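You operate a simulated robot arm through the tools that you are given. There is no shell and no other tool. Be economical: measure what you need, move in short steps, check, and stop when the job is done.

You are at the controls of a simulated robot arm. One attempt, no reset.

TASK
Take the yellow filter cartridge and leave it on the grey plate. Put the short blue tube on the grey-top table away on the top of the low brown box left of the aisle. Take the green paper tube and put it on the top of the white box by the aisle. Take the felt pad and put it on top of the blue filter cartridge. Take the large wax ring from the grey-top table and put it on the top of the grey table. Put one of the blue bobbins from the top of the low steel table on the top of the brown box behind the teal tray. Lift the wire guide 22 open. The order is free. Set down upright: short blue tube, felt pad.

The check looks at the end state, three seconds after you hand in, the way a careful person would. Anything else that was tipped, shoved, dropped, spilled or broken makes it a failure.

THE ROBOT
A 6-joint arm with a two-finger parallel gripper on a trunk, on a base that drives. Base frame: it is fixed to the floor where the robot stands at the start and does not move with it; the origin is under the middle of the robot, x ahead of it, y to its left, z up. Lengths are in mm, angles in rad, forces in N, time in s.
With the tool pointing down near the work surface it reaches from about 100 to 620 mm from the robot's upright axis, wherever it stands. Its first joint turns from -2.897 to 2.897 rad. Places, roughly: blue bobbin (5x5x17 cm) [1200, 1600, 800]; blue filter cartridge (6x6x13 cm) [500, -300, 900]; felt pad (5x4x5 cm) [1000, -600, 900]; green paper tube (10x3x4 cm) [1100, -400, 900]; grey plate (15x15x1 cm) [700, -300, 900]; large wax ring (5x5x3 cm) [1400, -400, 900]; short blue tube (5x5x9 cm) [1200, -300, 900]; top of the brown box behind the teal tray [200, 3100, 800]; top of the grey table [-600, -3500, 800]; top of the low brown box left of the aisle [-3500, 100, 400]; top of the white box by the aisle [-1500, 1700, 400]; wire guide 22 [-3200, 4200, 1100]; yellow filter cartridge (6x6x13 cm) [500, -100, 900]. Payload 1.57 kg.
The TCP is the grasp point between the finger pads, 30 mm short of the fingertips. In the tool frame z runs along the fingers and y along their closing line. The gripper opens to 110 mm. The fingers are 24 mm wide and 12 mm thick; the gripper's body (48 by 112 mm) begins 78 mm behind the TCP.
Orientation is that of the tool frame in the base frame, as a unit quaternion [w, x, y, z]. With the fingers straight down and closing along the base's y, the tool's x points along the base's -x, its y along +y and its z along -z.

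THE INTERFACE
- The arm moves only by the tool jog_arm. Its argument "moves" is one flat list of numbers, 7 for each row, row after row: the shift along the tool's x, y, z in mm, then the turn, a rotation vector about the tool's x, y, z in rad, then the opening in per cent of the stroke, from 0 (shut) to 100 (fully open). In form: [x, y, z, ax, ay, az, hand, x, y, z, ax, ay, az, hand, ...]. A call has 1 to 20 rows; each row shifts and turns the commanded pose from where the row before left it, along the tool's axes as they then stand. A row lasts 0.2 s, in which the tool goes at most 50 mm and 0.15 rad; a call with a longer step from one row to the next is refused whole, and so is a gripper value outside its range. A pose out of reach is approached as far as the arm can. The call stops where the force on the tool passes 40 N (or 10 N more than at its start, if that is more) or the arm is blocked; 0.2 s more then pass. The fingers move at their own pace (about 108 mm/s each) and stop on an object; they squeeze with about 36 N. The grip force told is the motor's: it shows also when the fingers shut on nothing. Time passes only in rows, and 0.2 s behind the last, so rows that do not move let the fingers close. The reply holds the time, the measured pose of the TCP, the force on the tool along the base axes, the opening and the grip force, in the units named above and with some noise, with the torque about the TCP (base axes, N m) and any sound that the robot's microphone picked up.
- Cameras (640 x 400 px; columns grow to the right, rows downward): "scene" is now at [38.7, 81.2, 1701.1]; the picture's right is [-0.66, -0.75, 0.00], its down [-0.61, 0.54, -0.58] and it looks along [0.44, -0.39, -0.81] (base axes); focal length 290 px, centre (320, 200). "wrist" rides on the gripper at [70, 16, -141] in the tool frame; the picture's right is [-0.23, 0.97, 0.00], its down [-0.86, -0.20, -0.48] and it looks along [-0.47, -0.11, 0.88] (tool axes); focal length 222 px, centre (320, 200). There is no depth. A picture from a camera that has moved, and an enlarged one, comes with that camera's place and axes in the base frame and with its lens. The place of the scene camera against the robot may be out by one fixed shift of up to 12 mm in any direction.
- camera(camera): a new picture of that camera. No time passes.
- lift_body(by): slides the trunk up (or, below 0, down) by that many mm; the arm and the scene camera ride with it, the base frame stays. It gives what a move gives, with no picture.
- steer(legs): drives the robot by 1 to 6 legs, each [ahead, left, turn to the left] in mm, mm and rad, along the robot's own axes; the way and the turn of a leg run together, so that a leg with both is an arc; at most 1500 mm and 3.142 rad a leg. The arm and the cameras ride along, it lands a little off, and it stops where it bumps. It gives what a move gives.
- aim_head(pan, tilt): turns the head with the scene camera to pan (to the left, within 2.094 rad either way) and tilt (down, from -0.506 to 1.204), counted from straight ahead of the robot. It gives what a move gives.
- zoom(camera, box): a new picture of the part [left, top, right, bottom] of that camera's present view, enlarged. No time passes.
- close_job(): hands the job in; it is judged then, once.

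Work in short steps. Places have to be worked out from the pictures, the camera data and where the tool is seen: move nearer, look again, correct. Check each grasp and each placing, and mend what went wrong. You have 196 turns and 182 pictures in all, those below and enlarged ones among them. Open the gripper and draw the arm clear of the work before you hand the job in, unless the task says otherwise; then end with one line.

The tools are called after "Request:" as a command line: name --argument value ..., lists and objects as JSON in quotes. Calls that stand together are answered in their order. jog_arm: Moves the arm, as the interface text tells. Its arguments: {"type":"object","properties":{"moves":{"type":"array"}},"required":["moves"]} The other tools are called the same way: lift_body (by) slides the trunk up or down; steer (legs) drives the base; aim_head (pan, tilt) turns the head that bears the scene camera; camera (camera) takes a picture; zoom (camera, box) takes an enlarged picture of a part of a camera's view; close_job () hands the job in.

At the start:

```text
t: 0.0
tcp_pos: [290.4, -271.8, 1171.4]
ee_rot: [0.0, 0.001, 1.0, -0.001]
ft_force: [-0.1, 0.0, -0.1]
wrist_torque: [0.01, 0.01, 0.02]
grip_width: 110.1
grasp_force: 0.1
trunk travel left (down, up): [-300.0, 290.0]
robot x, y, heading: [-5.5, -0.0, 0.002]
head pan, tilt: [-0.721, 0.948]
```

scene: 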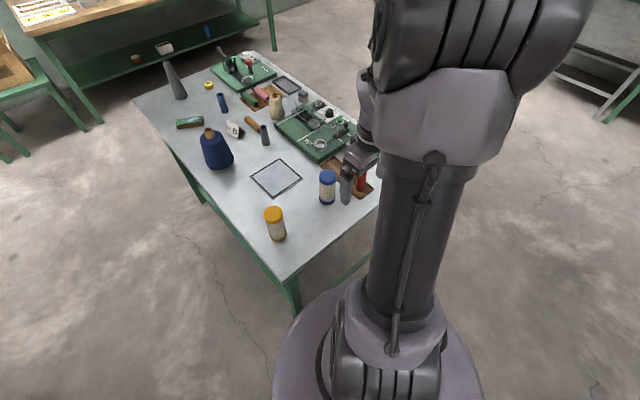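
wrist: 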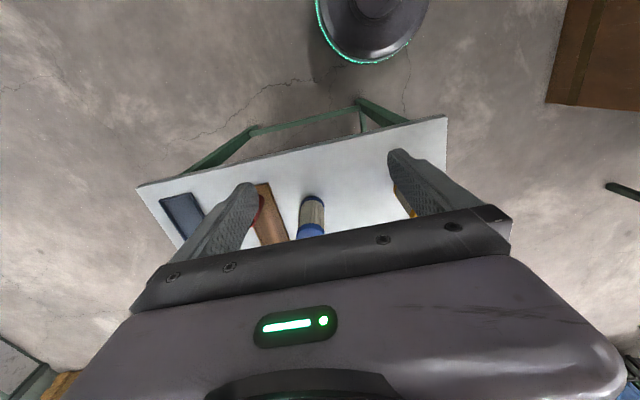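

I start with an enlarged look at the work table to identify the items.

Request:
zoom --camera "scene" --box '[130, 30, 390, 190]'

Request:
zoom --camera "scene" --box '[180, 120, 390, 250]'

```text
2.46 times, centred on (260, 110) of scene
camera zoom: at [38.7, 81.2, 1701.1], right [-0.66, -0.75, 0.0], down [-0.61, 0.54, -0.58], along [0.44, -0.39, -0.81], focal length 714 px, centre (468, 422)
```

zoom: 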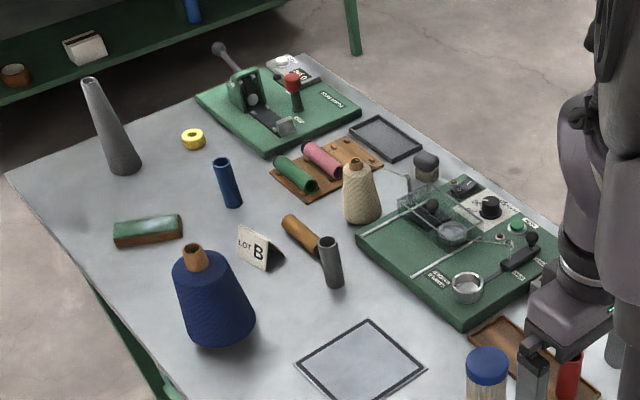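

```text
3.05 times, centred on (285, 185) of scene
camera zoom: at [38.7, 81.2, 1701.1], right [-0.66, -0.75, 0.0], down [-0.61, 0.54, -0.58], along [0.44, -0.39, -0.81], focal length 884 px, centre (427, 246)
```

zoom: 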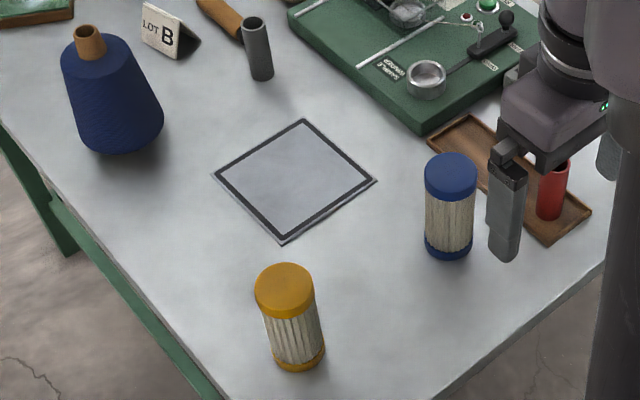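

The table items are identified. Now I look around for the floor plan.

Request:
aim_head --pan 1.2 --tilt 0.45

Request:
camera --camera "scene"

Request:
aim_head --pan 2.09 --tilt 0.45

Request:
camera --camera "scene"

Request:
aim_head --pan -2.09 --tilt 0.45

Request:
camera --camera "scene"

Request:
aim_head --pan 0.0 --tilt 0.6

Request:
camera --camera "scene"

```text
t: 1.9
tcp_pos: [290.1, -271.7, 1171.2]
ee_rot: [0.0, -0.001, 1.0, 0.0]
ft_force: [0.5, -0.7, 0.5]
wrist_torque: [0.04, -0.02, -0.02]
grip_width: 110.2
grasp_force: 0.1
trunk travel left (down, up): [-300.0, 290.0]
robot x, y, heading: [-1.1, -1.0, 0.001]
head pan, tilt: [1.201, 0.45]
```

```text
177 pictures are left
camera scene: at [17.3, 215.0, 1742.9], right [0.93, -0.36, 0.0], down [-0.16, -0.41, -0.9], along [0.33, 0.84, -0.44], focal length 290 px, centre (320, 200)
```

scene: 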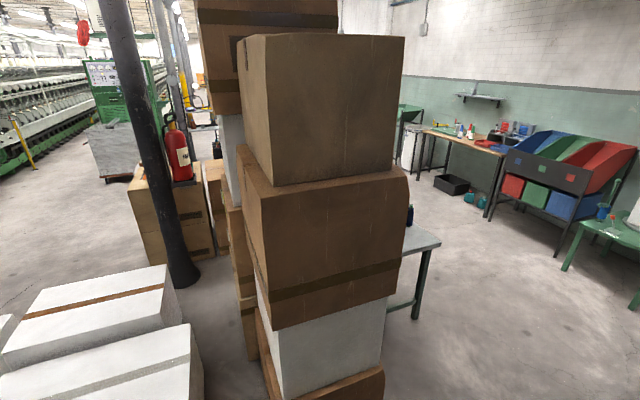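

```text
t: 3.1
tcp_pos: [292.2, -271.8, 1172.1]
ee_rot: [0.0, 0.0, 1.0, 0.0]
ft_force: [-0.5, 0.8, 0.3]
wrist_torque: [-0.01, -0.03, -0.02]
grip_width: 110.1
grasp_force: 0.1
trunk travel left (down, up): [-300.0, 290.0]
robot x, y, heading: [-0.5, -0.5, -0.001]
head pan, tilt: [2.089, 0.45]
```

```text
176 pictures are left
camera scene: at [-61.5, 209.2, 1742.9], right [0.87, 0.49, 0.0], down [0.22, -0.38, -0.9], along [-0.45, 0.78, -0.44], focal length 290 px, centre (320, 200)
```

scene: 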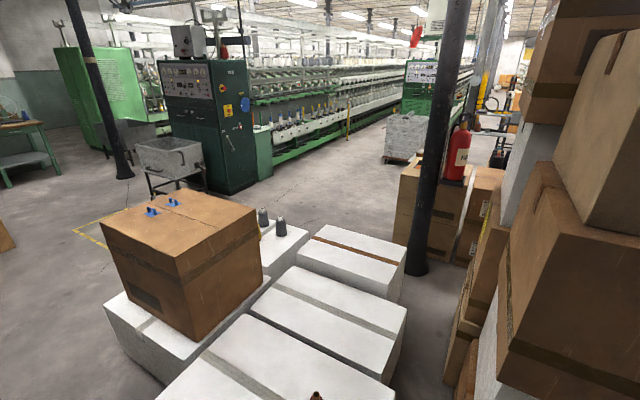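

```text
t: 6.5
tcp_pos: [290.4, -271.2, 1170.3]
ee_rot: [0.001, 0.001, 1.0, 0.0]
ft_force: [0.6, 0.2, 0.4]
wrist_torque: [0.0, -0.02, 0.0]
grip_width: 110.2
grasp_force: 0.1
trunk travel left (down, up): [-300.0, 290.0]
robot x, y, heading: [0.9, 2.5, 0.003]
head pan, tilt: [-2.089, 0.45]
```

```text
175 pictures are left
camera scene: at [-61.5, 49.5, 1742.9], right [-0.87, 0.5, 0.0], down [0.22, 0.38, -0.9], along [-0.45, -0.78, -0.44], focal length 290 px, centre (320, 200)
```

scene: 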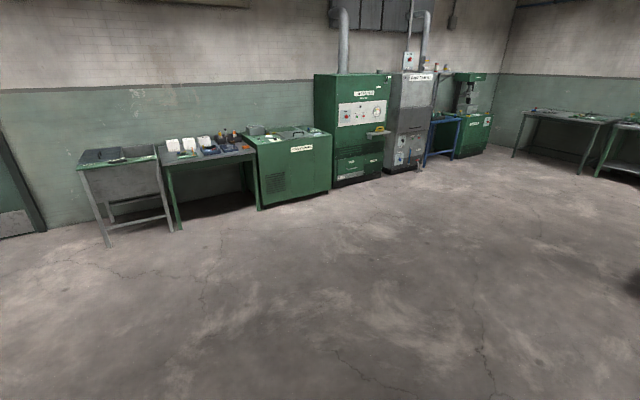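

```text
t: 8.4
tcp_pos: [291.1, -271.6, 1170.2]
ee_rot: [0.0, 0.0, 1.0, 0.0]
ft_force: [0.1, 0.0, 0.0]
wrist_torque: [0.01, -0.03, 0.01]
grip_width: 110.1
grasp_force: 0.1
trunk travel left (down, up): [-300.0, 290.0]
robot x, y, heading: [-4.4, -1.8, 0.004]
head pan, tilt: [0.0, 0.6]
```

```text
174 pictures are left
camera scene: at [72.4, 129.3, 1729.4], right [0.0, -1.0, 0.0], down [-0.56, 0.0, -0.83], along [0.83, 0.0, -0.56], focal length 290 px, centre (320, 200)
```

scene: 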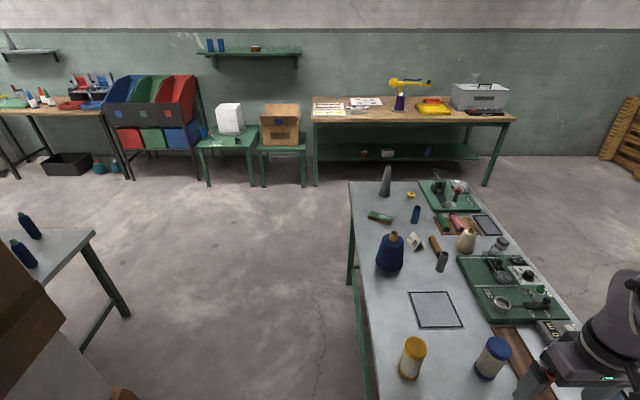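

I take the table view at two trunk heights to triangulate the table-top height and item positions.

Request:
aim_head --pan -0.35 --tilt 0.8

Request:
camera --camera "scene"

Request:
lift_body --by 280

Request:
camera --camera "scene"

```text
t: 9.3
tcp_pos: [290.6, -271.4, 1170.4]
ee_rot: [0.0, 0.0, 1.0, 0.0]
ft_force: [-0.4, -0.3, 0.0]
wrist_torque: [-0.01, -0.02, 0.02]
grip_width: 110.0
grasp_force: 0.0
trunk travel left (down, up): [-300.0, 290.0]
robot x, y, heading: [-2.4, -1.6, -0.005]
head pan, tilt: [-0.351, 0.799]
```

```text
173 pictures are left
camera scene: at [59.8, 101.6, 1712.5], right [-0.34, -0.94, 0.0], down [-0.67, 0.25, -0.7], along [0.66, -0.24, -0.72], focal length 290 px, centre (320, 200)
```

scene: 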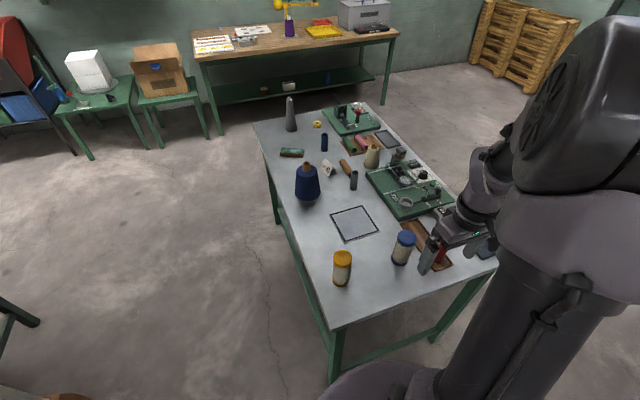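

```text
t: 12.1
tcp_pos: [290.2, -271.6, 1451.5]
ee_rot: [-0.001, 0.0, 1.0, 0.0]
ft_force: [0.3, -0.9, 0.7]
wrist_torque: [0.0, -0.01, -0.02]
grip_width: 110.1
grasp_force: 0.0
trunk travel left (down, up): [-580.0, 10.0]
robot x, y, heading: [-0.8, 0.5, 0.001]
head pan, tilt: [-0.351, 0.799]
```

```text
172 pictures are left
camera scene: at [59.8, 101.6, 1992.4], right [-0.34, -0.94, 0.0], down [-0.67, 0.25, -0.7], along [0.65, -0.24, -0.72], focal length 290 px, centre (320, 200)
```

scene: 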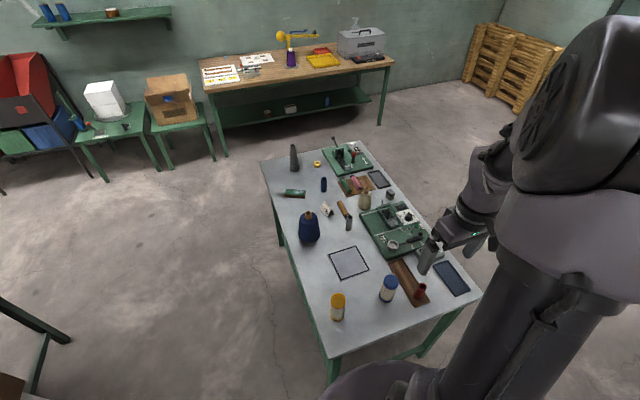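

Table top comes out near z≈860. I take enlarged views from this height for precise positions.

Request:
zoom --camera "scene" --box '[250, 130, 410, 230]'

Request:
zoom --camera "scene" --box '[300, 230, 492, 350]'

```text
4.00 times, centred on (330, 180) of scene
camera zoom: at [59.8, 101.6, 1992.4], right [-0.34, -0.94, 0.0], down [-0.67, 0.25, -0.7], along [0.65, -0.24, -0.72], focal length 1160 px, centre (280, 280)
```

zoom: 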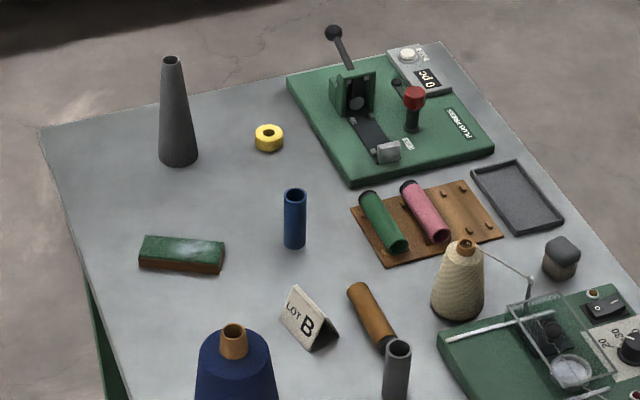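

```text
3.33 times, centred on (396, 290) of scene
camera zoom: at [59.8, 101.6, 1992.4], right [-0.34, -0.94, 0.0], down [-0.67, 0.25, -0.7], along [0.65, -0.24, -0.72], focal length 967 px, centre (67, -100)
```

zoom: 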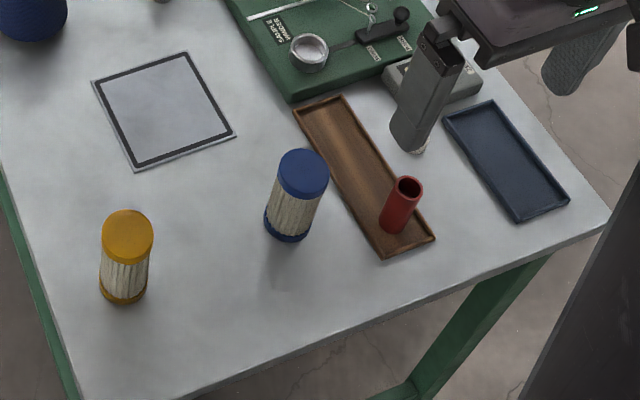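

Estimates: table top z≈858, spanning x 365–1530, y −720 to −30; yellow at (478,−120), plate (676,−260). I back out sideways to the table's left side for the yellow cartridge.

Request:
steer --legs '[[0, 270, 0], [570, 0, 0]]'

Request:
lift_body --by -230

Request:
aim_head --pan -1.5 --tilt 1.0

Request:
camera --camera "scene"

Request:
camera --camera "wrist"

```text
t: 16.9
tcp_pos: [871.2, 18.0, 1451.0]
ee_rot: [0.0, -0.012, 1.0, 0.001]
ft_force: [-1.1, 0.2, 0.1]
wrist_torque: [0.03, -0.03, 0.01]
grip_width: 110.0
grasp_force: 0.0
trunk travel left (down, up): [-580.0, 10.0]
robot x, y, heading: [575.0, 280.8, 0.025]
head pan, tilt: [-0.351, 0.799]
```

```text
t: 19.3
tcp_pos: [871.0, 17.1, 1222.0]
ee_rot: [0.0, -0.011, 1.0, -0.001]
ft_force: [0.6, -0.1, 0.9]
wrist_torque: [0.01, 0.0, 0.0]
grip_width: 110.1
grasp_force: 0.1
trunk travel left (down, up): [-350.0, 240.0]
robot x, y, heading: [573.8, 279.6, 0.018]
head pan, tilt: [-0.351, 0.799]
```

```text
t: 20.7
tcp_pos: [871.0, 16.3, 1221.3]
ee_rot: [0.0, -0.012, 1.0, -0.001]
ft_force: [-0.2, -0.3, -0.1]
wrist_torque: [-0.01, 0.0, 0.01]
grip_width: 110.0
grasp_force: 0.1
trunk travel left (down, up): [-350.0, 240.0]
robot x, y, heading: [574.3, 279.4, 0.019]
head pan, tilt: [-1.499, 1.0]
```

```text
169 pictures are left
camera scene: at [562.0, 340.9, 1747.4], right [-1.0, -0.09, 0.0], down [-0.08, 0.84, -0.54], along [0.05, -0.54, -0.84], focal length 290 px, centre (320, 200)
```

scene: 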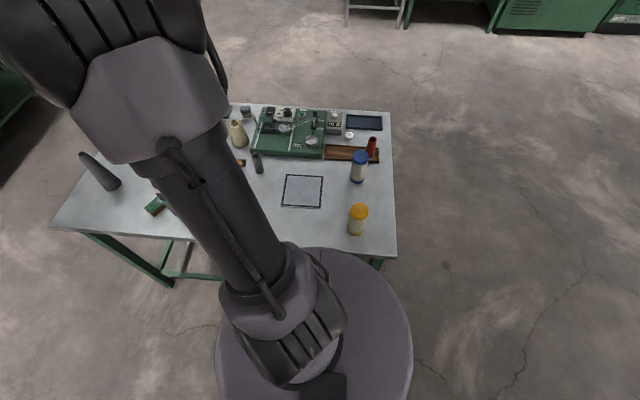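

```text
168 pictures are left
camera wrist: at [800.0, 29.7, 1362.7], right [0.21, 0.98, 0.0], down [0.86, -0.18, 0.48], along [0.47, -0.1, -0.88], focal length 222 px, centre (320, 200)
```

wrist: 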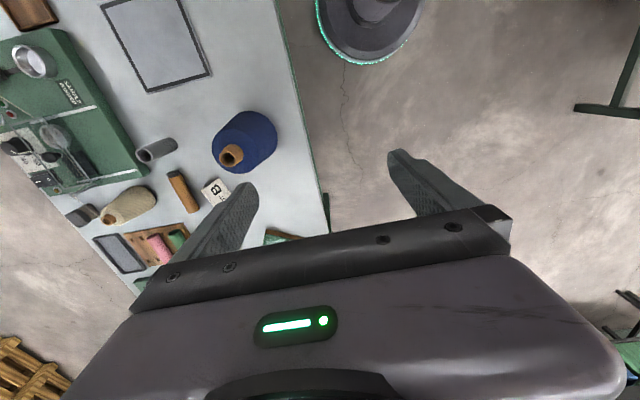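

Scene view confirms yellow ≈(483,−119), plate ≈(680,−259). I bring the hand above the yellow cartridge and check with the wrist camera.

Request:
jog_arm --moves '[43.6, -14, 11.3, 0, 0, 0, 100, 43.6, -14, 11.3, 0, 0, 0, 100, 43.6, -14, 11.3, 0, 0, 0, 100, 43.6, -14, 11.3, 0, 0, 0, 100, 43.6, -14, 11.3, 0, 0, 0, 100, 43.6, -14, 11.3, 0, 0, 0, 100, 43.6, -14, 11.3, 0, 0, 0, 100, 43.6, -14, 11.3, 0, 0, 0, 100, 43.6, -14, 11.3, 0, 0, 0, 100]'

Request:
camera --camera "wrist"

Request:
camera --camera "scene"

```text
t: 22.7
tcp_pos: [481.3, -119.6, 1119.5]
ee_rot: [0.0, -0.011, 1.0, 0.0]
ft_force: [-1.2, 0.5, 0.5]
wrist_torque: [0.02, -0.01, 0.02]
grip_width: 110.0
grasp_force: 0.0
trunk travel left (down, up): [-350.0, 240.0]
robot x, y, heading: [575.2, 280.3, 0.026]
head pan, tilt: [-1.499, 1.0]
```

```text
167 pictures are left
camera wrist: at [409.7, -106.4, 1260.7], right [0.2, 0.98, 0.0], down [0.86, -0.18, 0.48], along [0.47, -0.1, -0.88], focal length 222 px, centre (320, 200)
```

wrist: 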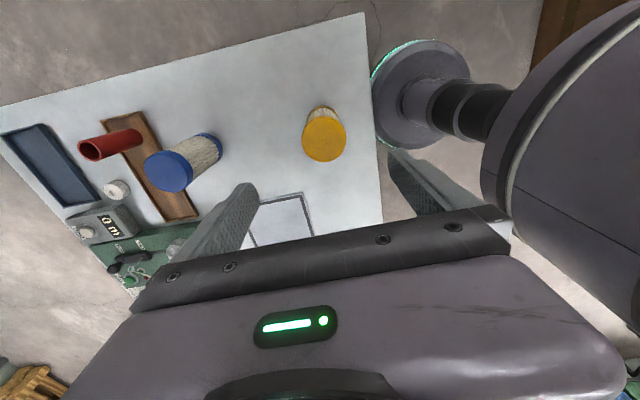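

```text
166 pictures are left
camera scene: at [560.3, 340.2, 1747.3], right [-1.0, -0.09, 0.0], down [-0.08, 0.84, -0.54], along [0.05, -0.54, -0.84], focal length 290 px, centre (320, 200)
```

scene: 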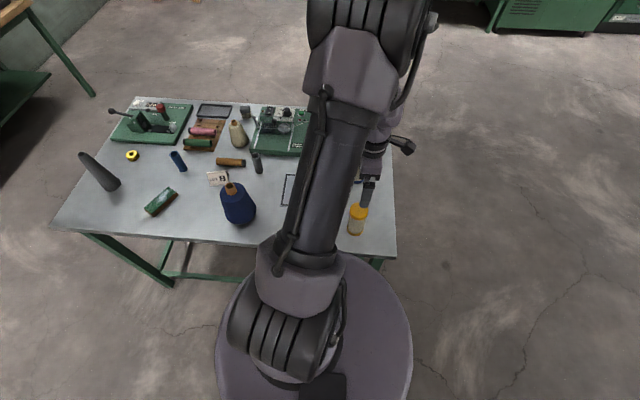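

Wrist view puts the yellow cap centre at about (475,−116). I descend around it and close.

Request:
jog_arm --moves '[2, 1, 37, 0, 0, 0, 100, 2, 1, 37, 0, 0, 0, 100, 2, 1, 37, 0, 0, 0, 100, 0, 0, 37, 0, 0, 0, 100, 0, 0, 36, 0, 0, 0, 100, 0, 0, 0, 0, 0, 0, 0, 0, 0, 0, 0, 0, 0, 0, 0, 0, 0, 0, 0, 0, 0]'

Request:
camera --camera "wrist"

```text
t: 24.5
tcp_pos: [477.7, -116.6, 937.4]
ee_rot: [0.0, -0.012, 1.0, 0.0]
ft_force: [-0.3, 0.1, 0.4]
wrist_torque: [0.02, 0.01, 0.0]
grip_width: 57.2
grasp_force: 35.3
trunk travel left (down, up): [-350.0, 240.0]
robot x, y, heading: [576.8, 281.6, 0.021]
head pan, tilt: [-1.499, 1.0]
```

```text
165 pictures are left
camera wrist: at [406.2, -103.2, 1078.6], right [0.21, 0.98, 0.0], down [0.86, -0.18, 0.48], along [0.47, -0.1, -0.88], focal length 222 px, centre (320, 200)
```

wrist: 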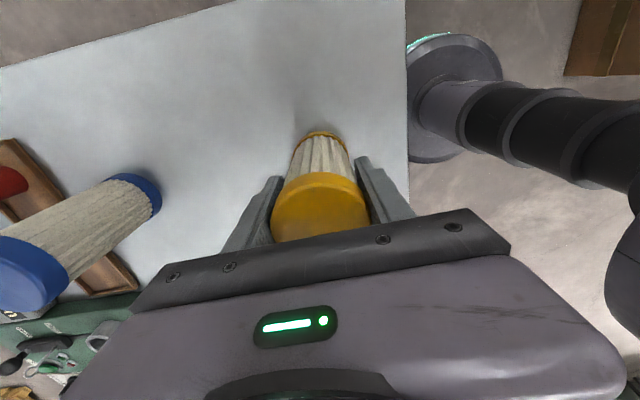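

Gripped at 57 mm. Lift 90 mm and carry above the plate, then look.

Request:
jog_arm --moves '[0, 0, -30, 0, 0, 0, 0, 0, 0, -30, 0, 0, 0, 0, 0, 0, -30, 0, 0, 0, 0, -33, -24.5, 0, 0, 0, 0, 0, -33, -24.5, 0, 0, 0, 0, 0, -33, -24.5, 0, 0, 0, 0, 0, -33, -24.5, 0, 0, 0, 0, 0, -33, -24.5, 0, 0, 0, 0, 0, -33, -24.5, 0, 0, 0, 0, 0]'

Request:
camera --camera "wrist"

Request:
zoom --camera "scene" --box '[200, 100, 420, 260]'

```text
t: 26.5
tcp_pos: [679.3, -256.9, 1024.8]
ee_rot: [0.001, -0.011, 1.0, 0.001]
ft_force: [0.1, 0.7, -1.1]
wrist_torque: [0.01, 0.01, 0.03]
grip_width: 56.7
grasp_force: 36.2
trunk travel left (down, up): [-350.0, 240.0]
robot x, y, heading: [574.2, 284.1, 0.024]
head pan, tilt: [-1.499, 1.0]
```

```text
164 pictures are left
camera wrist: at [607.7, -244.0, 1167.0], right [0.21, 0.98, 0.0], down [0.86, -0.18, 0.48], along [0.47, -0.1, -0.88], focal length 222 px, centre (320, 200)
```

wrist: 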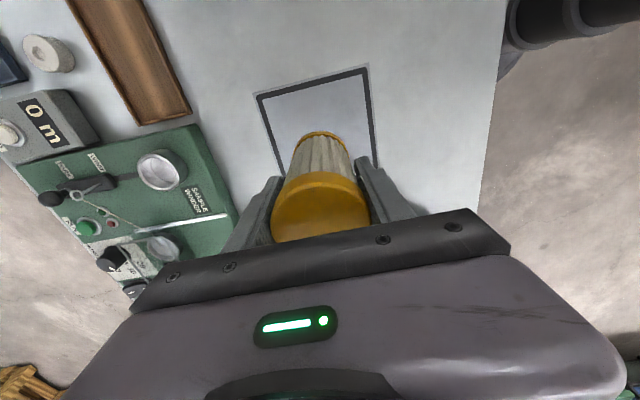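

```text
2.50 times, centred on (310, 180) of scene
camera zoom: at [563.1, 340.1, 1747.4], right [-1.0, -0.09, 0.0], down [-0.08, 0.84, -0.54], along [0.05, -0.54, -0.84], focal length 725 px, centre (345, 250)
```

zoom: 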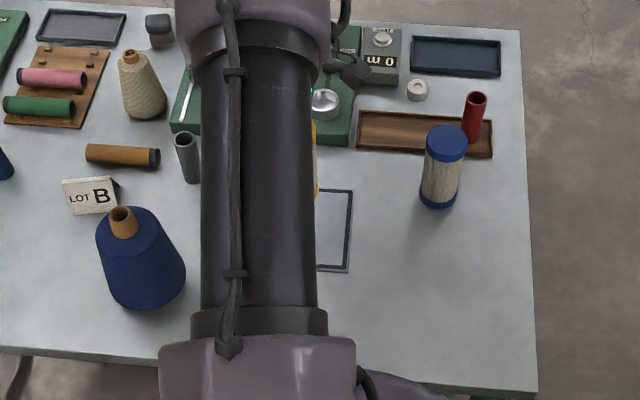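

Hand is centred over the plate (centre ≈(681,−257)). Lower gently to just above contact.

Request:
jog_arm --moves '[0, 0, 30, 0, 0, 0, 0, 0, 0, 30, 0, 0, 0, 0, 0, 0, 13, 0, 0, 0, 0, 0, 0, 3, 0, 0, 0, 0, 0, 0, 2, 0, 0, 0, 0]'

```text
t: 27.7
tcp_pos: [676.0, -257.9, 946.8]
ee_rot: [0.0, -0.012, 1.0, 0.0]
ft_force: [-0.4, -0.1, -1.5]
wrist_torque: [0.01, -0.03, 0.01]
grip_width: 56.8
grasp_force: 35.9
trunk travel left (down, up): [-350.0, 240.0]
robot x, y, heading: [574.9, 282.1, 0.022]
head pan, tilt: [-1.499, 1.0]
```

No contact yet; I go down in 2 mm steps watching the force.

Request:
jog_arm --moves '[0, 0, 2, 0, 0, 0, 0]'

Request:
jog_arm --moves '[0, 0, 2, 0, 0, 0, 0]'

Request:
jog_arm --moves '[0, 0, 2, 0, 0, 0, 0]'

```text
t: 28.1
tcp_pos: [677.8, -257.4, 945.2]
ee_rot: [0.0, -0.011, 1.0, 0.0]
ft_force: [-0.4, 0.1, -1.1]
wrist_torque: [0.03, 0.01, 0.0]
grip_width: 56.8
grasp_force: 35.9
trunk travel left (down, up): [-350.0, 240.0]
robot x, y, heading: [574.2, 280.9, 0.02]
head pan, tilt: [-1.499, 1.0]
```

```text
t: 28.5
tcp_pos: [676.7, -258.8, 943.6]
ee_rot: [0.001, -0.012, 1.0, -0.001]
ft_force: [0.0, 0.0, -1.4]
wrist_torque: [-0.01, -0.02, 0.01]
grip_width: 56.8
grasp_force: 36.1
trunk travel left (down, up): [-350.0, 240.0]
robot x, y, heading: [575.8, 281.6, 0.024]
head pan, tilt: [-1.499, 1.0]
```

```text
t: 28.9
tcp_pos: [676.7, -258.5, 942.5]
ee_rot: [0.0, -0.011, 1.0, 0.0]
ft_force: [-0.2, 0.8, -1.3]
wrist_torque: [0.01, -0.02, 0.01]
grip_width: 56.9
grasp_force: 36.1
trunk travel left (down, up): [-350.0, 240.0]
robot x, y, heading: [572.0, 278.2, 0.024]
head pan, tilt: [-1.499, 1.0]
```

Still hanging free; continue in small steps.

Request:
jog_arm --moves '[0, 0, 1.5, 0, 0, 0, 0, 0, 0, 0, 0, 0, 0, 0]'

Request:
jog_arm --moves '[0, 0, 1.5, 0, 0, 0, 0, 0, 0, 0, 0, 0, 0, 0]'

Request:
jog_arm --moves '[0, 0, 1.5, 0, 0, 0, 0, 0, 0, 0, 0, 0, 0, 0]'

```text
t: 29.5
tcp_pos: [676.5, -258.2, 941.1]
ee_rot: [0.001, -0.011, 1.0, 0.0]
ft_force: [-0.1, 2.1, 16.5]
wrist_torque: [0.63, 0.05, 0.0]
grip_width: 57.0
grasp_force: 35.9
trunk travel left (down, up): [-350.0, 240.0]
robot x, y, heading: [577.4, 282.5, 0.022]
head pan, tilt: [-1.499, 1.0]
```

```text
t: 30.1
tcp_pos: [676.2, -256.9, 940.1]
ee_rot: [0.0, -0.011, 1.0, -0.002]
ft_force: [1.4, -2.7, 39.0]
wrist_torque: [0.74, -0.07, -0.05]
grip_width: 57.3
grasp_force: 35.7
trunk travel left (down, up): [-350.0, 240.0]
robot x, y, heading: [575.6, 281.3, 0.022]
head pan, tilt: [-1.499, 1.0]
```

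```text
t: 30.7
tcp_pos: [676.0, -257.4, 938.4]
ee_rot: [0.0, -0.011, 1.0, -0.003]
ft_force: [2.5, -10.5, 37.9]
wrist_torque: [-0.24, -0.14, -0.05]
grip_width: 57.1
grasp_force: 36.2
trunk travel left (down, up): [-350.0, 240.0]
robot x, y, heading: [574.5, 281.9, 0.029]
head pan, tilt: [-1.499, 1.0]
```

Contact made (a bit over-pressed). Ease up 2.5 mm, open, and retreat upward.

Request:
jog_arm --moves '[0, 0, -2.5, 0, 0, 0, 0, 0, 0, 0, 0, 0, 0, 60, 0, 0, 0, 0, 0, 0, 100, 0, 0, 0, 0, 0, 0, 100, 0, 0, -20, 0, 0, 0, 100, 0, 0, -45, 0, 0, 0, 100, 0, 0, -45, 0, 0, 0, 100, 0, 0, -45, 0, 0, 0, 100, 0, 0, -45, 0, 0, 0, 100]'

Request:
camera --camera "wrist"

```text
t: 32.7
tcp_pos: [675.2, -256.3, 1141.3]
ee_rot: [0.0, -0.012, 1.0, 0.0]
ft_force: [-0.9, -0.2, -0.1]
wrist_torque: [-0.05, -0.04, -0.04]
grip_width: 110.0
grasp_force: 0.1
trunk travel left (down, up): [-350.0, 240.0]
robot x, y, heading: [574.3, 281.8, 0.028]
head pan, tilt: [-1.499, 1.0]
```

```text
162 pictures are left
camera wrist: at [603.8, -243.3, 1282.7], right [0.21, 0.98, 0.0], down [0.86, -0.18, 0.48], along [0.47, -0.1, -0.88], focal length 222 px, centre (320, 200)
```

wrist: 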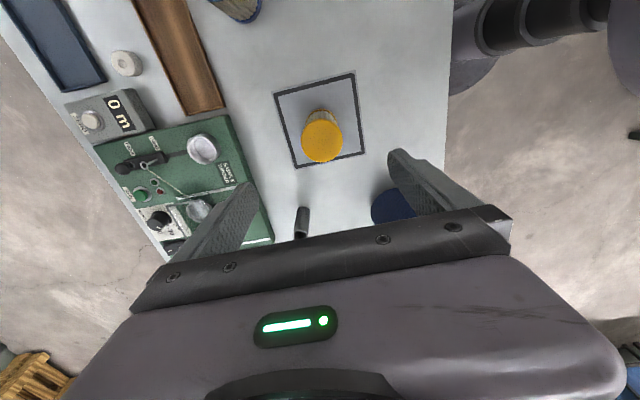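

Yellow cartridge stands on the plate. I raise the hand and drive ahead to reach the short blue tube.

Request:
jog_arm --moves '[0, 20, -45, 0, 0, 0, 100, 0, 20, -45, 0, 0, 0, 100]'

Request:
steer --legs '[[585, -45, -0.023]]'

Request:
camera --camera "wrist"

Request:
camera --camera "scene"

```text
t: 33.3
tcp_pos: [674.8, -217.7, 1231.0]
ee_rot: [0.0, -0.011, 1.0, 0.0]
ft_force: [0.1, -0.7, -0.2]
wrist_torque: [-0.02, 0.01, -0.01]
grip_width: 110.2
grasp_force: 0.0
trunk travel left (down, up): [-350.0, 240.0]
robot x, y, heading: [577.2, 281.5, 0.021]
head pan, tilt: [-1.499, 1.0]
```

```text
t: 36.7
tcp_pos: [1258.3, -255.3, 1230.7]
ee_rot: [0.001, -0.002, 1.0, -0.001]
ft_force: [-0.6, -0.7, -0.2]
wrist_torque: [-0.01, -0.01, 0.01]
grip_width: 110.0
grasp_force: 0.0
trunk travel left (down, up): [-350.0, 240.0]
robot x, y, heading: [1162.7, 246.2, 0.007]
head pan, tilt: [-1.499, 1.0]
```

```text
161 pictures are left
camera wrist: at [1187.3, -241.1, 1372.0], right [0.22, 0.98, 0.0], down [0.86, -0.19, 0.48], along [0.47, -0.11, -0.88], focal length 222 px, centre (320, 200)
```

wrist: 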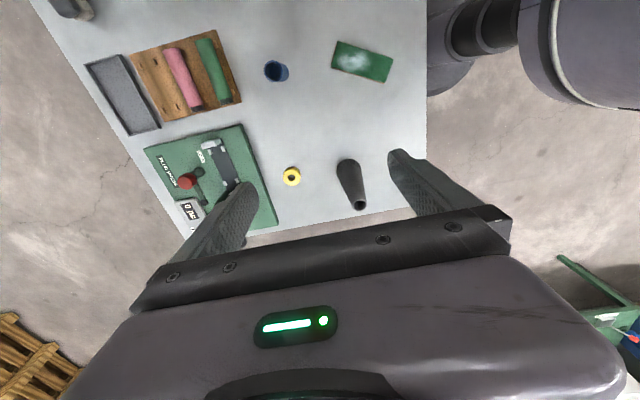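

```text
160 pictures are left
camera scene: at [1154.2, 305.6, 1747.4], right [-1.0, -0.08, 0.0], down [-0.07, 0.84, -0.54], along [0.04, -0.54, -0.84], focal length 290 px, centre (320, 200)
```

scene: 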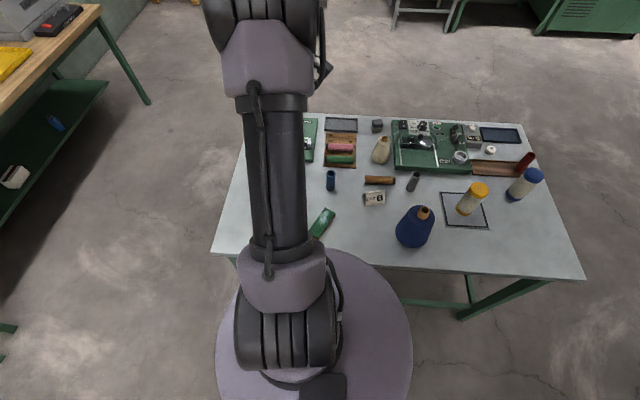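

Blue tube is at about (1159,−319). I move above it and recheck.

Request:
jog_arm --moves '[24.7, -16, 20, 0, 0, 0, 80, 24.7, -16, 20, 0, 0, 0, 80, 24.7, -16, 20, 0, 0, 0, 80, 24.7, -16, 20, 0, 0, 0, 80, 0, 0, 40, 0, 0, 0, 80, 0, 0, 40, 0, 0, 0, 80, 0, 0, 40, 0, 0, 0, 80]'

Request:
camera --camera "wrist"

```text
t: 38.3
tcp_pos: [1158.7, -321.3, 1030.3]
ee_rot: [0.001, -0.003, 1.0, -0.001]
ft_force: [0.5, 0.5, -0.6]
wrist_torque: [-0.01, -0.02, -0.03]
grip_width: 88.0
grasp_force: 0.1
trunk travel left (down, up): [-350.0, 240.0]
robot x, y, heading: [1165.1, 247.7, 0.009]
head pan, tilt: [-1.499, 1.0]
```

```text
159 pictures are left
camera wrist: at [1087.4, -306.1, 1172.1], right [0.22, 0.98, 0.0], down [0.86, -0.19, 0.48], along [0.47, -0.11, -0.88], focal length 222 px, centre (320, 200)
```

wrist: 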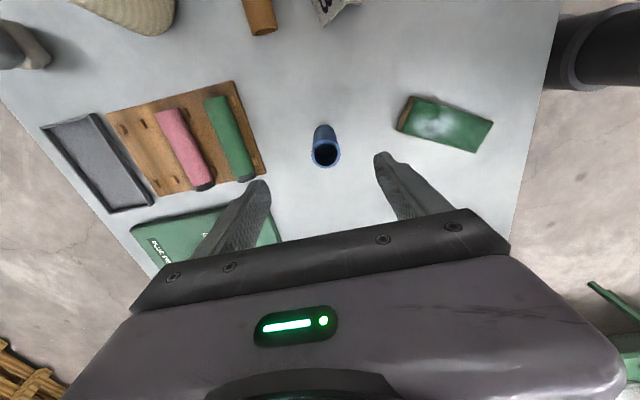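

Tube top ≈(1155,−316). Small correction, descend to z≈910 and close.

Request:
jog_arm --moves '[4, 5, 24, 0, 0, 0, 80, 0, 0, 32, 0, 0, 0, 80, 0, 0, 32, 0, 0, 0, 80, 0, 0, 32, 0, 0, 0, 80, 0, 0, 0, 0, 0, 0, 0, 0, 0, 0, 0, 0, 0, 0, 0, 0, 0, 0, 0, 0, 0]'

Request:
camera --camera "wrist"

```text
t: 39.9
tcp_pos: [1155.4, -315.5, 910.9]
ee_rot: [0.0, -0.003, 1.0, 0.0]
ft_force: [0.5, -0.4, -0.5]
wrist_torque: [0.04, 0.01, -0.01]
grip_width: 30.1
grasp_force: 35.7
trunk travel left (down, up): [-350.0, 240.0]
robot x, y, heading: [1164.0, 244.7, 0.005]
head pan, tilt: [-1.499, 1.0]
```

```text
158 pictures are left
camera wrist: at [1084.8, -301.4, 1052.4], right [0.22, 0.98, 0.0], down [0.86, -0.19, 0.48], along [0.47, -0.11, -0.88], focal length 222 px, centre (320, 200)
```

wrist: 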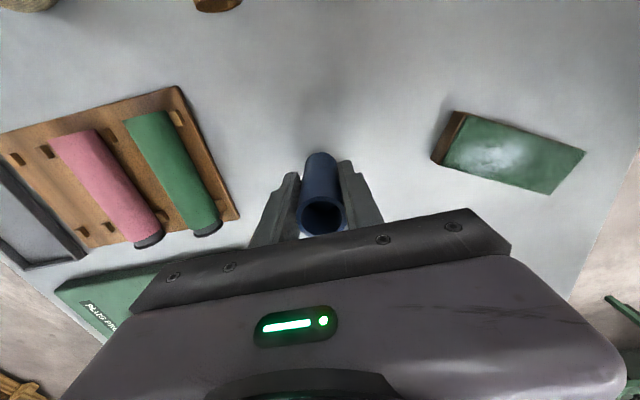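

Tube held (30 mm). Lift high, draw it in toward the robot, and drive back clear of the table.

Request:
jog_arm --moves '[0, 0, -40, 0, 0, 0, 0, 0, 0, -40, 0, 0, 0, 0, 0, 0, -40, 0, 0, 0, 0, 0, 0, -40, 0, 0, 0, 0, 0, 0, -40, 0, 0, 0, 0, 0, 0, -40, 0, 0, 0, 0, 0, 0, -40, 0, 0, 0, 0, 0, 40, -20, 0, 0, 0, 0, 0, 40, -20, 0, 0, 0, 0, 0, 40, 0, 0, 0, 0, 0, 0, 40, 0, 0, 0, 0, 0, 0, 40, 0, 0, 0, 0, 0]'

Request:
steer --legs '[[-1300, 10, 0]]'

Request:
aim_head --pan 2.09 --tilt 0.6

Request:
camera --camera "scene"

```text
t: 42.5
tcp_pos: [1151.7, -111.6, 1230.1]
ee_rot: [0.0, -0.002, 1.0, -0.001]
ft_force: [0.1, -0.1, -0.2]
wrist_torque: [-0.05, 0.04, 0.0]
grip_width: 30.7
grasp_force: 35.8
trunk travel left (down, up): [-350.0, 240.0]
robot x, y, heading: [1169.1, 248.6, 0.005]
head pan, tilt: [-1.499, 1.0]
```

```text
t: 48.9
tcp_pos: [-130.1, -112.1, 1231.0]
ee_rot: [0.0, -0.003, 1.0, 0.0]
ft_force: [0.1, -0.1, -0.8]
wrist_torque: [0.01, 0.01, -0.01]
grip_width: 30.7
grasp_force: 36.4
trunk travel left (down, up): [-350.0, 240.0]
robot x, y, heading: [-115.5, 247.9, 0.006]
head pan, tilt: [-1.499, 1.0]
```

```text
t: 51.9
tcp_pos: [-130.5, -112.5, 1230.6]
ee_rot: [0.0, -0.004, 1.0, 0.0]
ft_force: [0.1, 1.0, 0.1]
wrist_torque: [0.0, 0.01, 0.02]
grip_width: 30.7
grasp_force: 36.2
trunk travel left (down, up): [-350.0, 240.0]
robot x, y, heading: [-115.4, 246.5, 0.008]
head pan, tilt: [2.089, 0.6]
```

```text
157 pictures are left
camera scene: at [-176.7, 453.2, 1779.4], right [0.87, 0.5, 0.0], down [0.28, -0.49, -0.83], along [-0.41, 0.71, -0.56], focal length 290 px, centre (320, 200)
```

scene: 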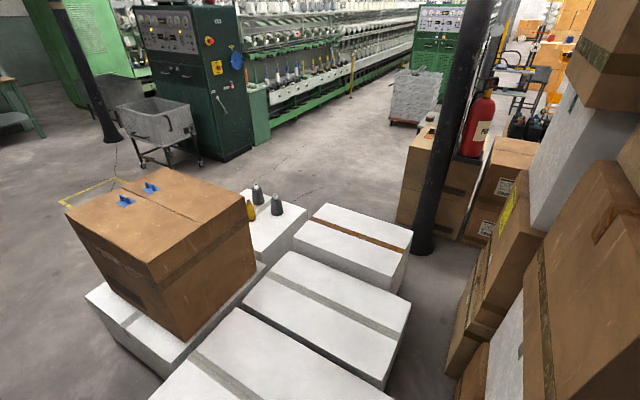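

White boxes are axis-aligned on the left. I shift right, turn around to face −x, and look toward the low brown box.

Request:
steer --legs '[[-100, -350, 0], [0, 0, 3.13]]'

Request:
aim_head --pan 0.0 --tilt 0.5

Request:
camera --camera "scene"

```text
t: 61.6
tcp_pos: [-200.1, 266.0, 1230.6]
ee_rot: [0.0, 1.0, 0.005, 0.0]
ft_force: [0.4, -0.9, 0.3]
wrist_torque: [0.0, -0.01, 0.0]
grip_width: 30.3
grasp_force: 36.1
trunk travel left (down, up): [-350.0, 240.0]
robot x, y, heading: [-215.1, -96.7, -3.132]
head pan, tilt: [2.089, 0.6]
```

```text
t: 63.5
tcp_pos: [-200.6, 266.6, 1231.3]
ee_rot: [0.0, 1.0, 0.005, 0.0]
ft_force: [0.0, -0.6, -0.7]
wrist_torque: [0.02, 0.01, -0.03]
grip_width: 30.3
grasp_force: 35.7
trunk travel left (down, up): [-350.0, 240.0]
robot x, y, heading: [-213.1, -98.5, -3.134]
head pan, tilt: [0.0, 0.499]
```

```text
156 pictures are left
camera scene: at [-278.9, -245.5, 1788.4], right [-0.01, 1.0, 0.0], down [0.48, 0.01, -0.88], along [-0.88, -0.01, -0.48], focal length 290 px, centre (320, 200)
```

scene: 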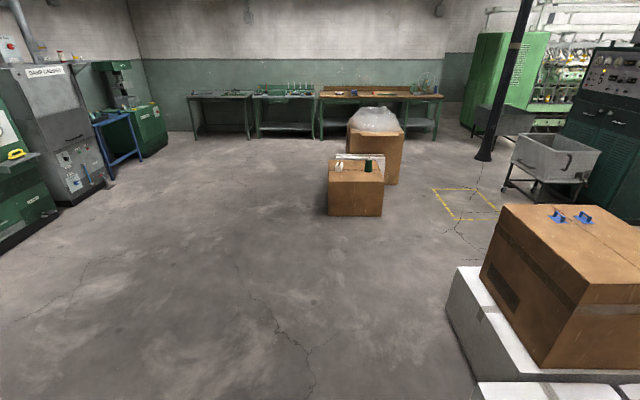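

The low brown box is seen ahead at about (−3400,120), front face near x≈−3190. Drive toward it and look closer.

Request:
steer --legs '[[1200, -80, 0], [1200, -80, 0]]'

Request:
aim_head --pan 0.0 --tilt 0.9

Request:
camera --camera "scene"

```text
t: 75.2
tcp_pos: [-2567.9, 448.3, 1230.5]
ee_rot: [0.0, 1.0, -0.01, 0.0]
ft_force: [0.9, -0.1, -0.5]
wrist_torque: [0.0, -0.02, -0.02]
grip_width: 30.1
grasp_force: 35.5
trunk travel left (down, up): [-350.0, 240.0]
robot x, y, heading: [-2591.4, 90.1, 3.116]
head pan, tilt: [0.0, 0.499]
```

```text
t: 76.1
tcp_pos: [-2569.0, 448.1, 1231.2]
ee_rot: [0.0, 1.0, -0.011, 0.0]
ft_force: [1.1, 0.0, -1.0]
wrist_torque: [-0.02, -0.01, -0.02]
grip_width: 30.3
grasp_force: 35.5
trunk travel left (down, up): [-350.0, 240.0]
robot x, y, heading: [-2595.4, 89.8, 3.121]
head pan, tilt: [0.0, 0.901]
```

```text
155 pictures are left
camera scene: at [-2646.7, -60.7, 1754.6], right [0.02, 1.0, 0.0], down [0.78, -0.02, -0.62], along [-0.62, 0.01, -0.78], focal length 290 px, centre (320, 200)
```

scene: 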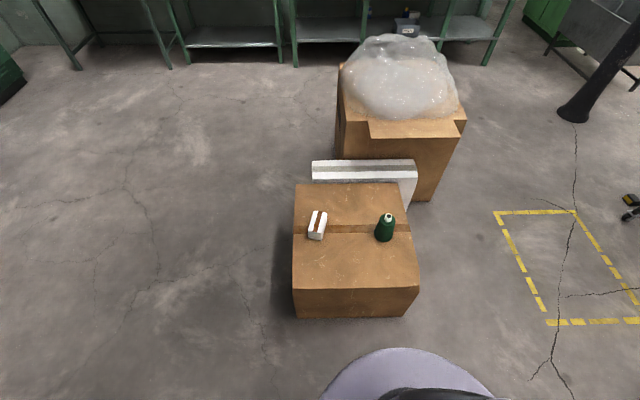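

The front strip of the box top (≈(−3310,120)) is free. I creep forward 180 mm, swing the arm to the front, and lower the trunk.

Request:
steer --legs '[[180, 0, 0]]'

Request:
jog_arm --moves '[-40, 11, 0, 0, 0, 0, 0, -40, 11, 0, 0, 0, 0, 0, -40, 11, 0, 0, 0, 0, 0, -40, 11, 0, 0, 0, 0, 0, -40, 11, 0, 0, 0, 0, 0, -40, 11, 0, 0, 0, 0, 0, -40, 11, 0, 0, 0, 0, 0, -40, 11, 0, 0, 0, 0, 0, -26, 32, 0, 0, 0, 0, 0, -26, 32, 0, 0, 0, 0, 0, -26, 32, 0, 0, 0, 0, 0, -26, 32, 0, 0, 0, 0, 0, -26, 32, 0, 0, 0, 0, 0, -26, 32, 0, 0, 0, 0, 0, -26, 32, 0, 0, 0, 0, 0, -26, 32, 0, 0, 0, 0, 0]'

Request:
lift_body --by -340

Request:
camera --camera "wrist"

Request:
camera --camera "scene"

```text
t: 77.6
tcp_pos: [-2749.2, 452.0, 1231.5]
ee_rot: [0.0, 1.0, -0.011, 0.0]
ft_force: [-0.1, -0.5, -0.8]
wrist_torque: [0.02, -0.05, -0.04]
grip_width: 30.4
grasp_force: 35.9
trunk travel left (down, up): [-350.0, 240.0]
robot x, y, heading: [-2773.9, 90.1, 3.126]
head pan, tilt: [0.0, 0.901]
```

```text
t: 81.0
tcp_pos: [-3284.0, 119.0, 1231.8]
ee_rot: [0.001, 1.0, -0.011, 0.0]
ft_force: [0.0, 0.0, -0.3]
wrist_torque: [-0.01, -0.03, -0.01]
grip_width: 30.2
grasp_force: 36.0
trunk travel left (down, up): [-350.0, 240.0]
robot x, y, heading: [-2772.9, 94.8, 3.123]
head pan, tilt: [0.0, 0.901]
```

```text
t: 84.4
tcp_pos: [-3283.4, 120.2, 891.2]
ee_rot: [0.0, 1.0, -0.011, 0.0]
ft_force: [-0.7, 0.4, -0.5]
wrist_torque: [0.02, -0.03, -0.02]
grip_width: 30.1
grasp_force: 35.9
trunk travel left (down, up): [-10.0, 580.0]
robot x, y, heading: [-2775.0, 92.7, 3.121]
head pan, tilt: [0.0, 0.901]
```

```text
154 pictures are left
camera wrist: at [-3215.2, 100.9, 1032.3], right [-0.25, -0.97, 0.0], down [-0.85, 0.22, 0.48], along [-0.46, 0.12, -0.88], focal length 222 px, centre (320, 200)
```

wrist: 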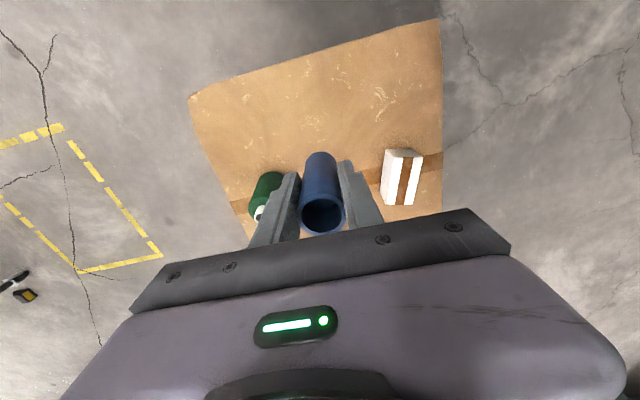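

```text
153 pictures are left
camera scene: at [-2827.1, -57.0, 1414.7], right [0.02, 1.0, 0.0], down [0.78, -0.02, -0.62], along [-0.62, 0.01, -0.78], focal length 290 px, centre (320, 200)
```

scene: 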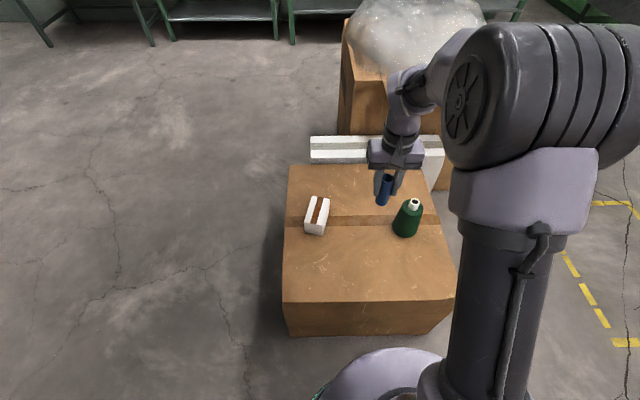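

Wrist view confirms front edge x≈−3166, items beyond x≈−3440. I lower the tube toward z≈480.

Request:
jog_arm --moves '[-17, 0, 40, 0, 0, 0, 0, 0, 0, 45, 0, 0, 0, 0, 0, 0, 45, 0, 0, 0, 0, 0, 0, 45, 0, 0, 0, 0, 0, 0, 45, 0, 0, 0, 0, 0, 0, 45, 0, 0, 0, 0, 0, 0, 45, 0, 0, 0, 0, 0, 0, 45, 0, 0, 0, 0, 0, 0, 40, 0, 0, 0, 0]'

Request:
camera --camera "wrist"

Request:
camera --camera "scene"

```text
t: 86.5
tcp_pos: [-3304.5, 121.1, 501.4]
ee_rot: [0.001, 1.0, -0.011, -0.006]
ft_force: [7.0, -1.9, 32.6]
wrist_torque: [-0.15, -0.26, -0.02]
grip_width: 30.3
grasp_force: 36.2
trunk travel left (down, up): [-10.0, 580.0]
robot x, y, heading: [-2772.9, 92.2, 3.125]
head pan, tilt: [0.0, 0.901]
stopped in row 9: the force on the tool passed its limit at 58 N (the readings are from after the stop); the commanded pose is now the measured one
```

```text
152 pictures are left
camera wrist: at [-3234.8, 100.9, 642.9], right [-0.25, -0.97, 0.0], down [-0.85, 0.22, 0.49], along [-0.47, 0.12, -0.87], focal length 222 px, centre (320, 200)
```

wrist: 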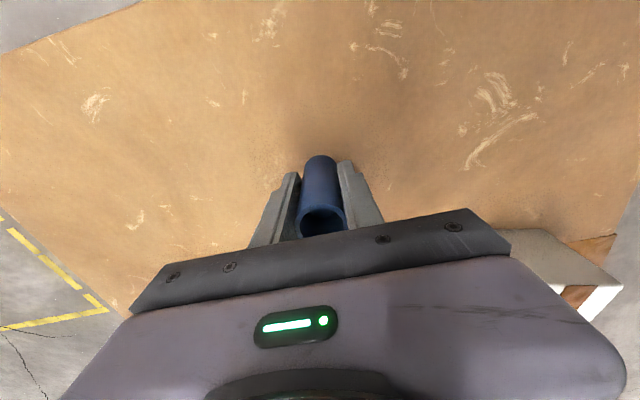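

```text
151 pictures are left
camera scene: at [-2823.5, -57.4, 1414.9], right [0.02, 1.0, 0.0], down [0.78, -0.02, -0.62], along [-0.62, 0.01, -0.78], focal length 290 px, centre (320, 200)
```

scene: 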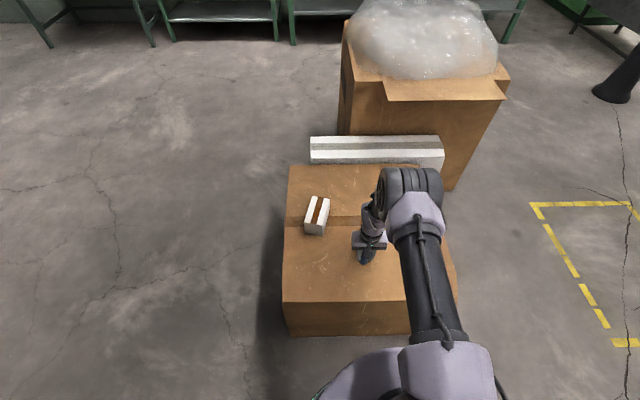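

The tube touched down at TCP z≈501 (box top ≈448). I ease off 2 mm and read the force.

Request:
jog_arm --moves '[0, 0, -2, 0, 0, 0, 0, 0, 0, 0, 0, 0, 0, 0]'

```text
t: 87.1
tcp_pos: [-3304.8, 120.4, 502.4]
ee_rot: [0.0, 1.0, -0.01, -0.003]
ft_force: [-3.7, -2.8, 16.8]
wrist_torque: [-0.19, 0.19, 0.02]
grip_width: 30.5
grasp_force: 36.5
trunk travel left (down, up): [-10.0, 580.0]
robot x, y, heading: [-2771.8, 89.3, 3.126]
head pan, tilt: [0.0, 0.901]
```

Still 17 N of contact; up another 1.2 mm, then open and rise.

Request:
jog_arm --moves '[0, 0, -1.2, 0, 0, 0, 0, 0, 0, 0, 0, 0, 0, 0]'

Request:
jog_arm --moves '[0, 0, 0, 0, 0, 0, 40, 0, 0, 0, 0, 0, 0, 60, 0, 0, 0, 0, 0, 0, 60, 0, 0, -20, 0, 0, 0, 60, 0, 0, -40, 0, 0, 0, 60, 0, 0, -40, 0, 0, 0, 60, 0, 0, -40, 0, 0, 0, 60]'

Request:
camera --camera "wrist"

Request:
camera --camera "scene"

```text
t: 87.7
tcp_pos: [-3303.1, 119.4, 503.5]
ee_rot: [0.0, 1.0, -0.011, -0.002]
ft_force: [-2.2, 0.5, 5.4]
wrist_torque: [0.02, 0.18, 0.02]
grip_width: 30.1
grasp_force: 35.7
trunk travel left (down, up): [-10.0, 580.0]
robot x, y, heading: [-2772.9, 91.9, 3.116]
head pan, tilt: [0.0, 0.901]
```

```text
t: 89.3
tcp_pos: [-3303.9, 120.4, 642.9]
ee_rot: [0.0, 1.0, -0.01, -0.002]
ft_force: [0.4, 0.2, 0.0]
wrist_torque: [-0.03, 0.0, -0.03]
grip_width: 66.0
grasp_force: 0.0
trunk travel left (down, up): [-10.0, 580.0]
robot x, y, heading: [-2769.7, 91.9, 3.124]
head pan, tilt: [0.0, 0.901]
```

```text
150 pictures are left
camera wrist: at [-3234.5, 100.2, 783.7], right [-0.25, -0.97, 0.0], down [-0.85, 0.22, 0.48], along [-0.47, 0.12, -0.88], focal length 222 px, centre (320, 200)
```

wrist: 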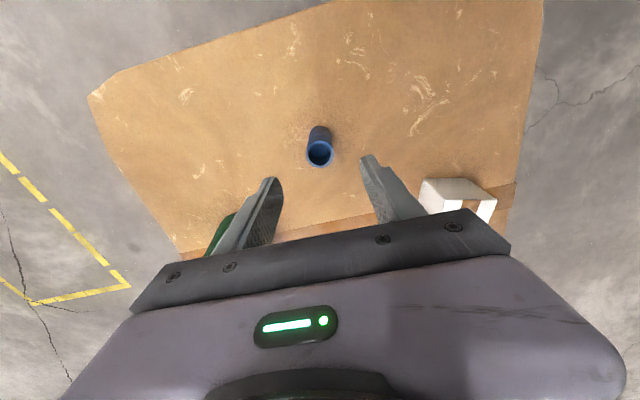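

```text
149 pictures are left
camera scene: at [-2826.9, -57.1, 1414.6], right [0.02, 1.0, 0.0], down [0.78, -0.02, -0.62], along [-0.62, 0.01, -0.78], focal length 290 px, centre (320, 200)
```

scene: 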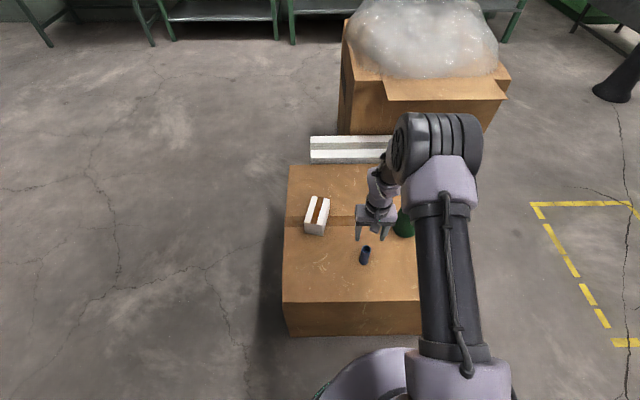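

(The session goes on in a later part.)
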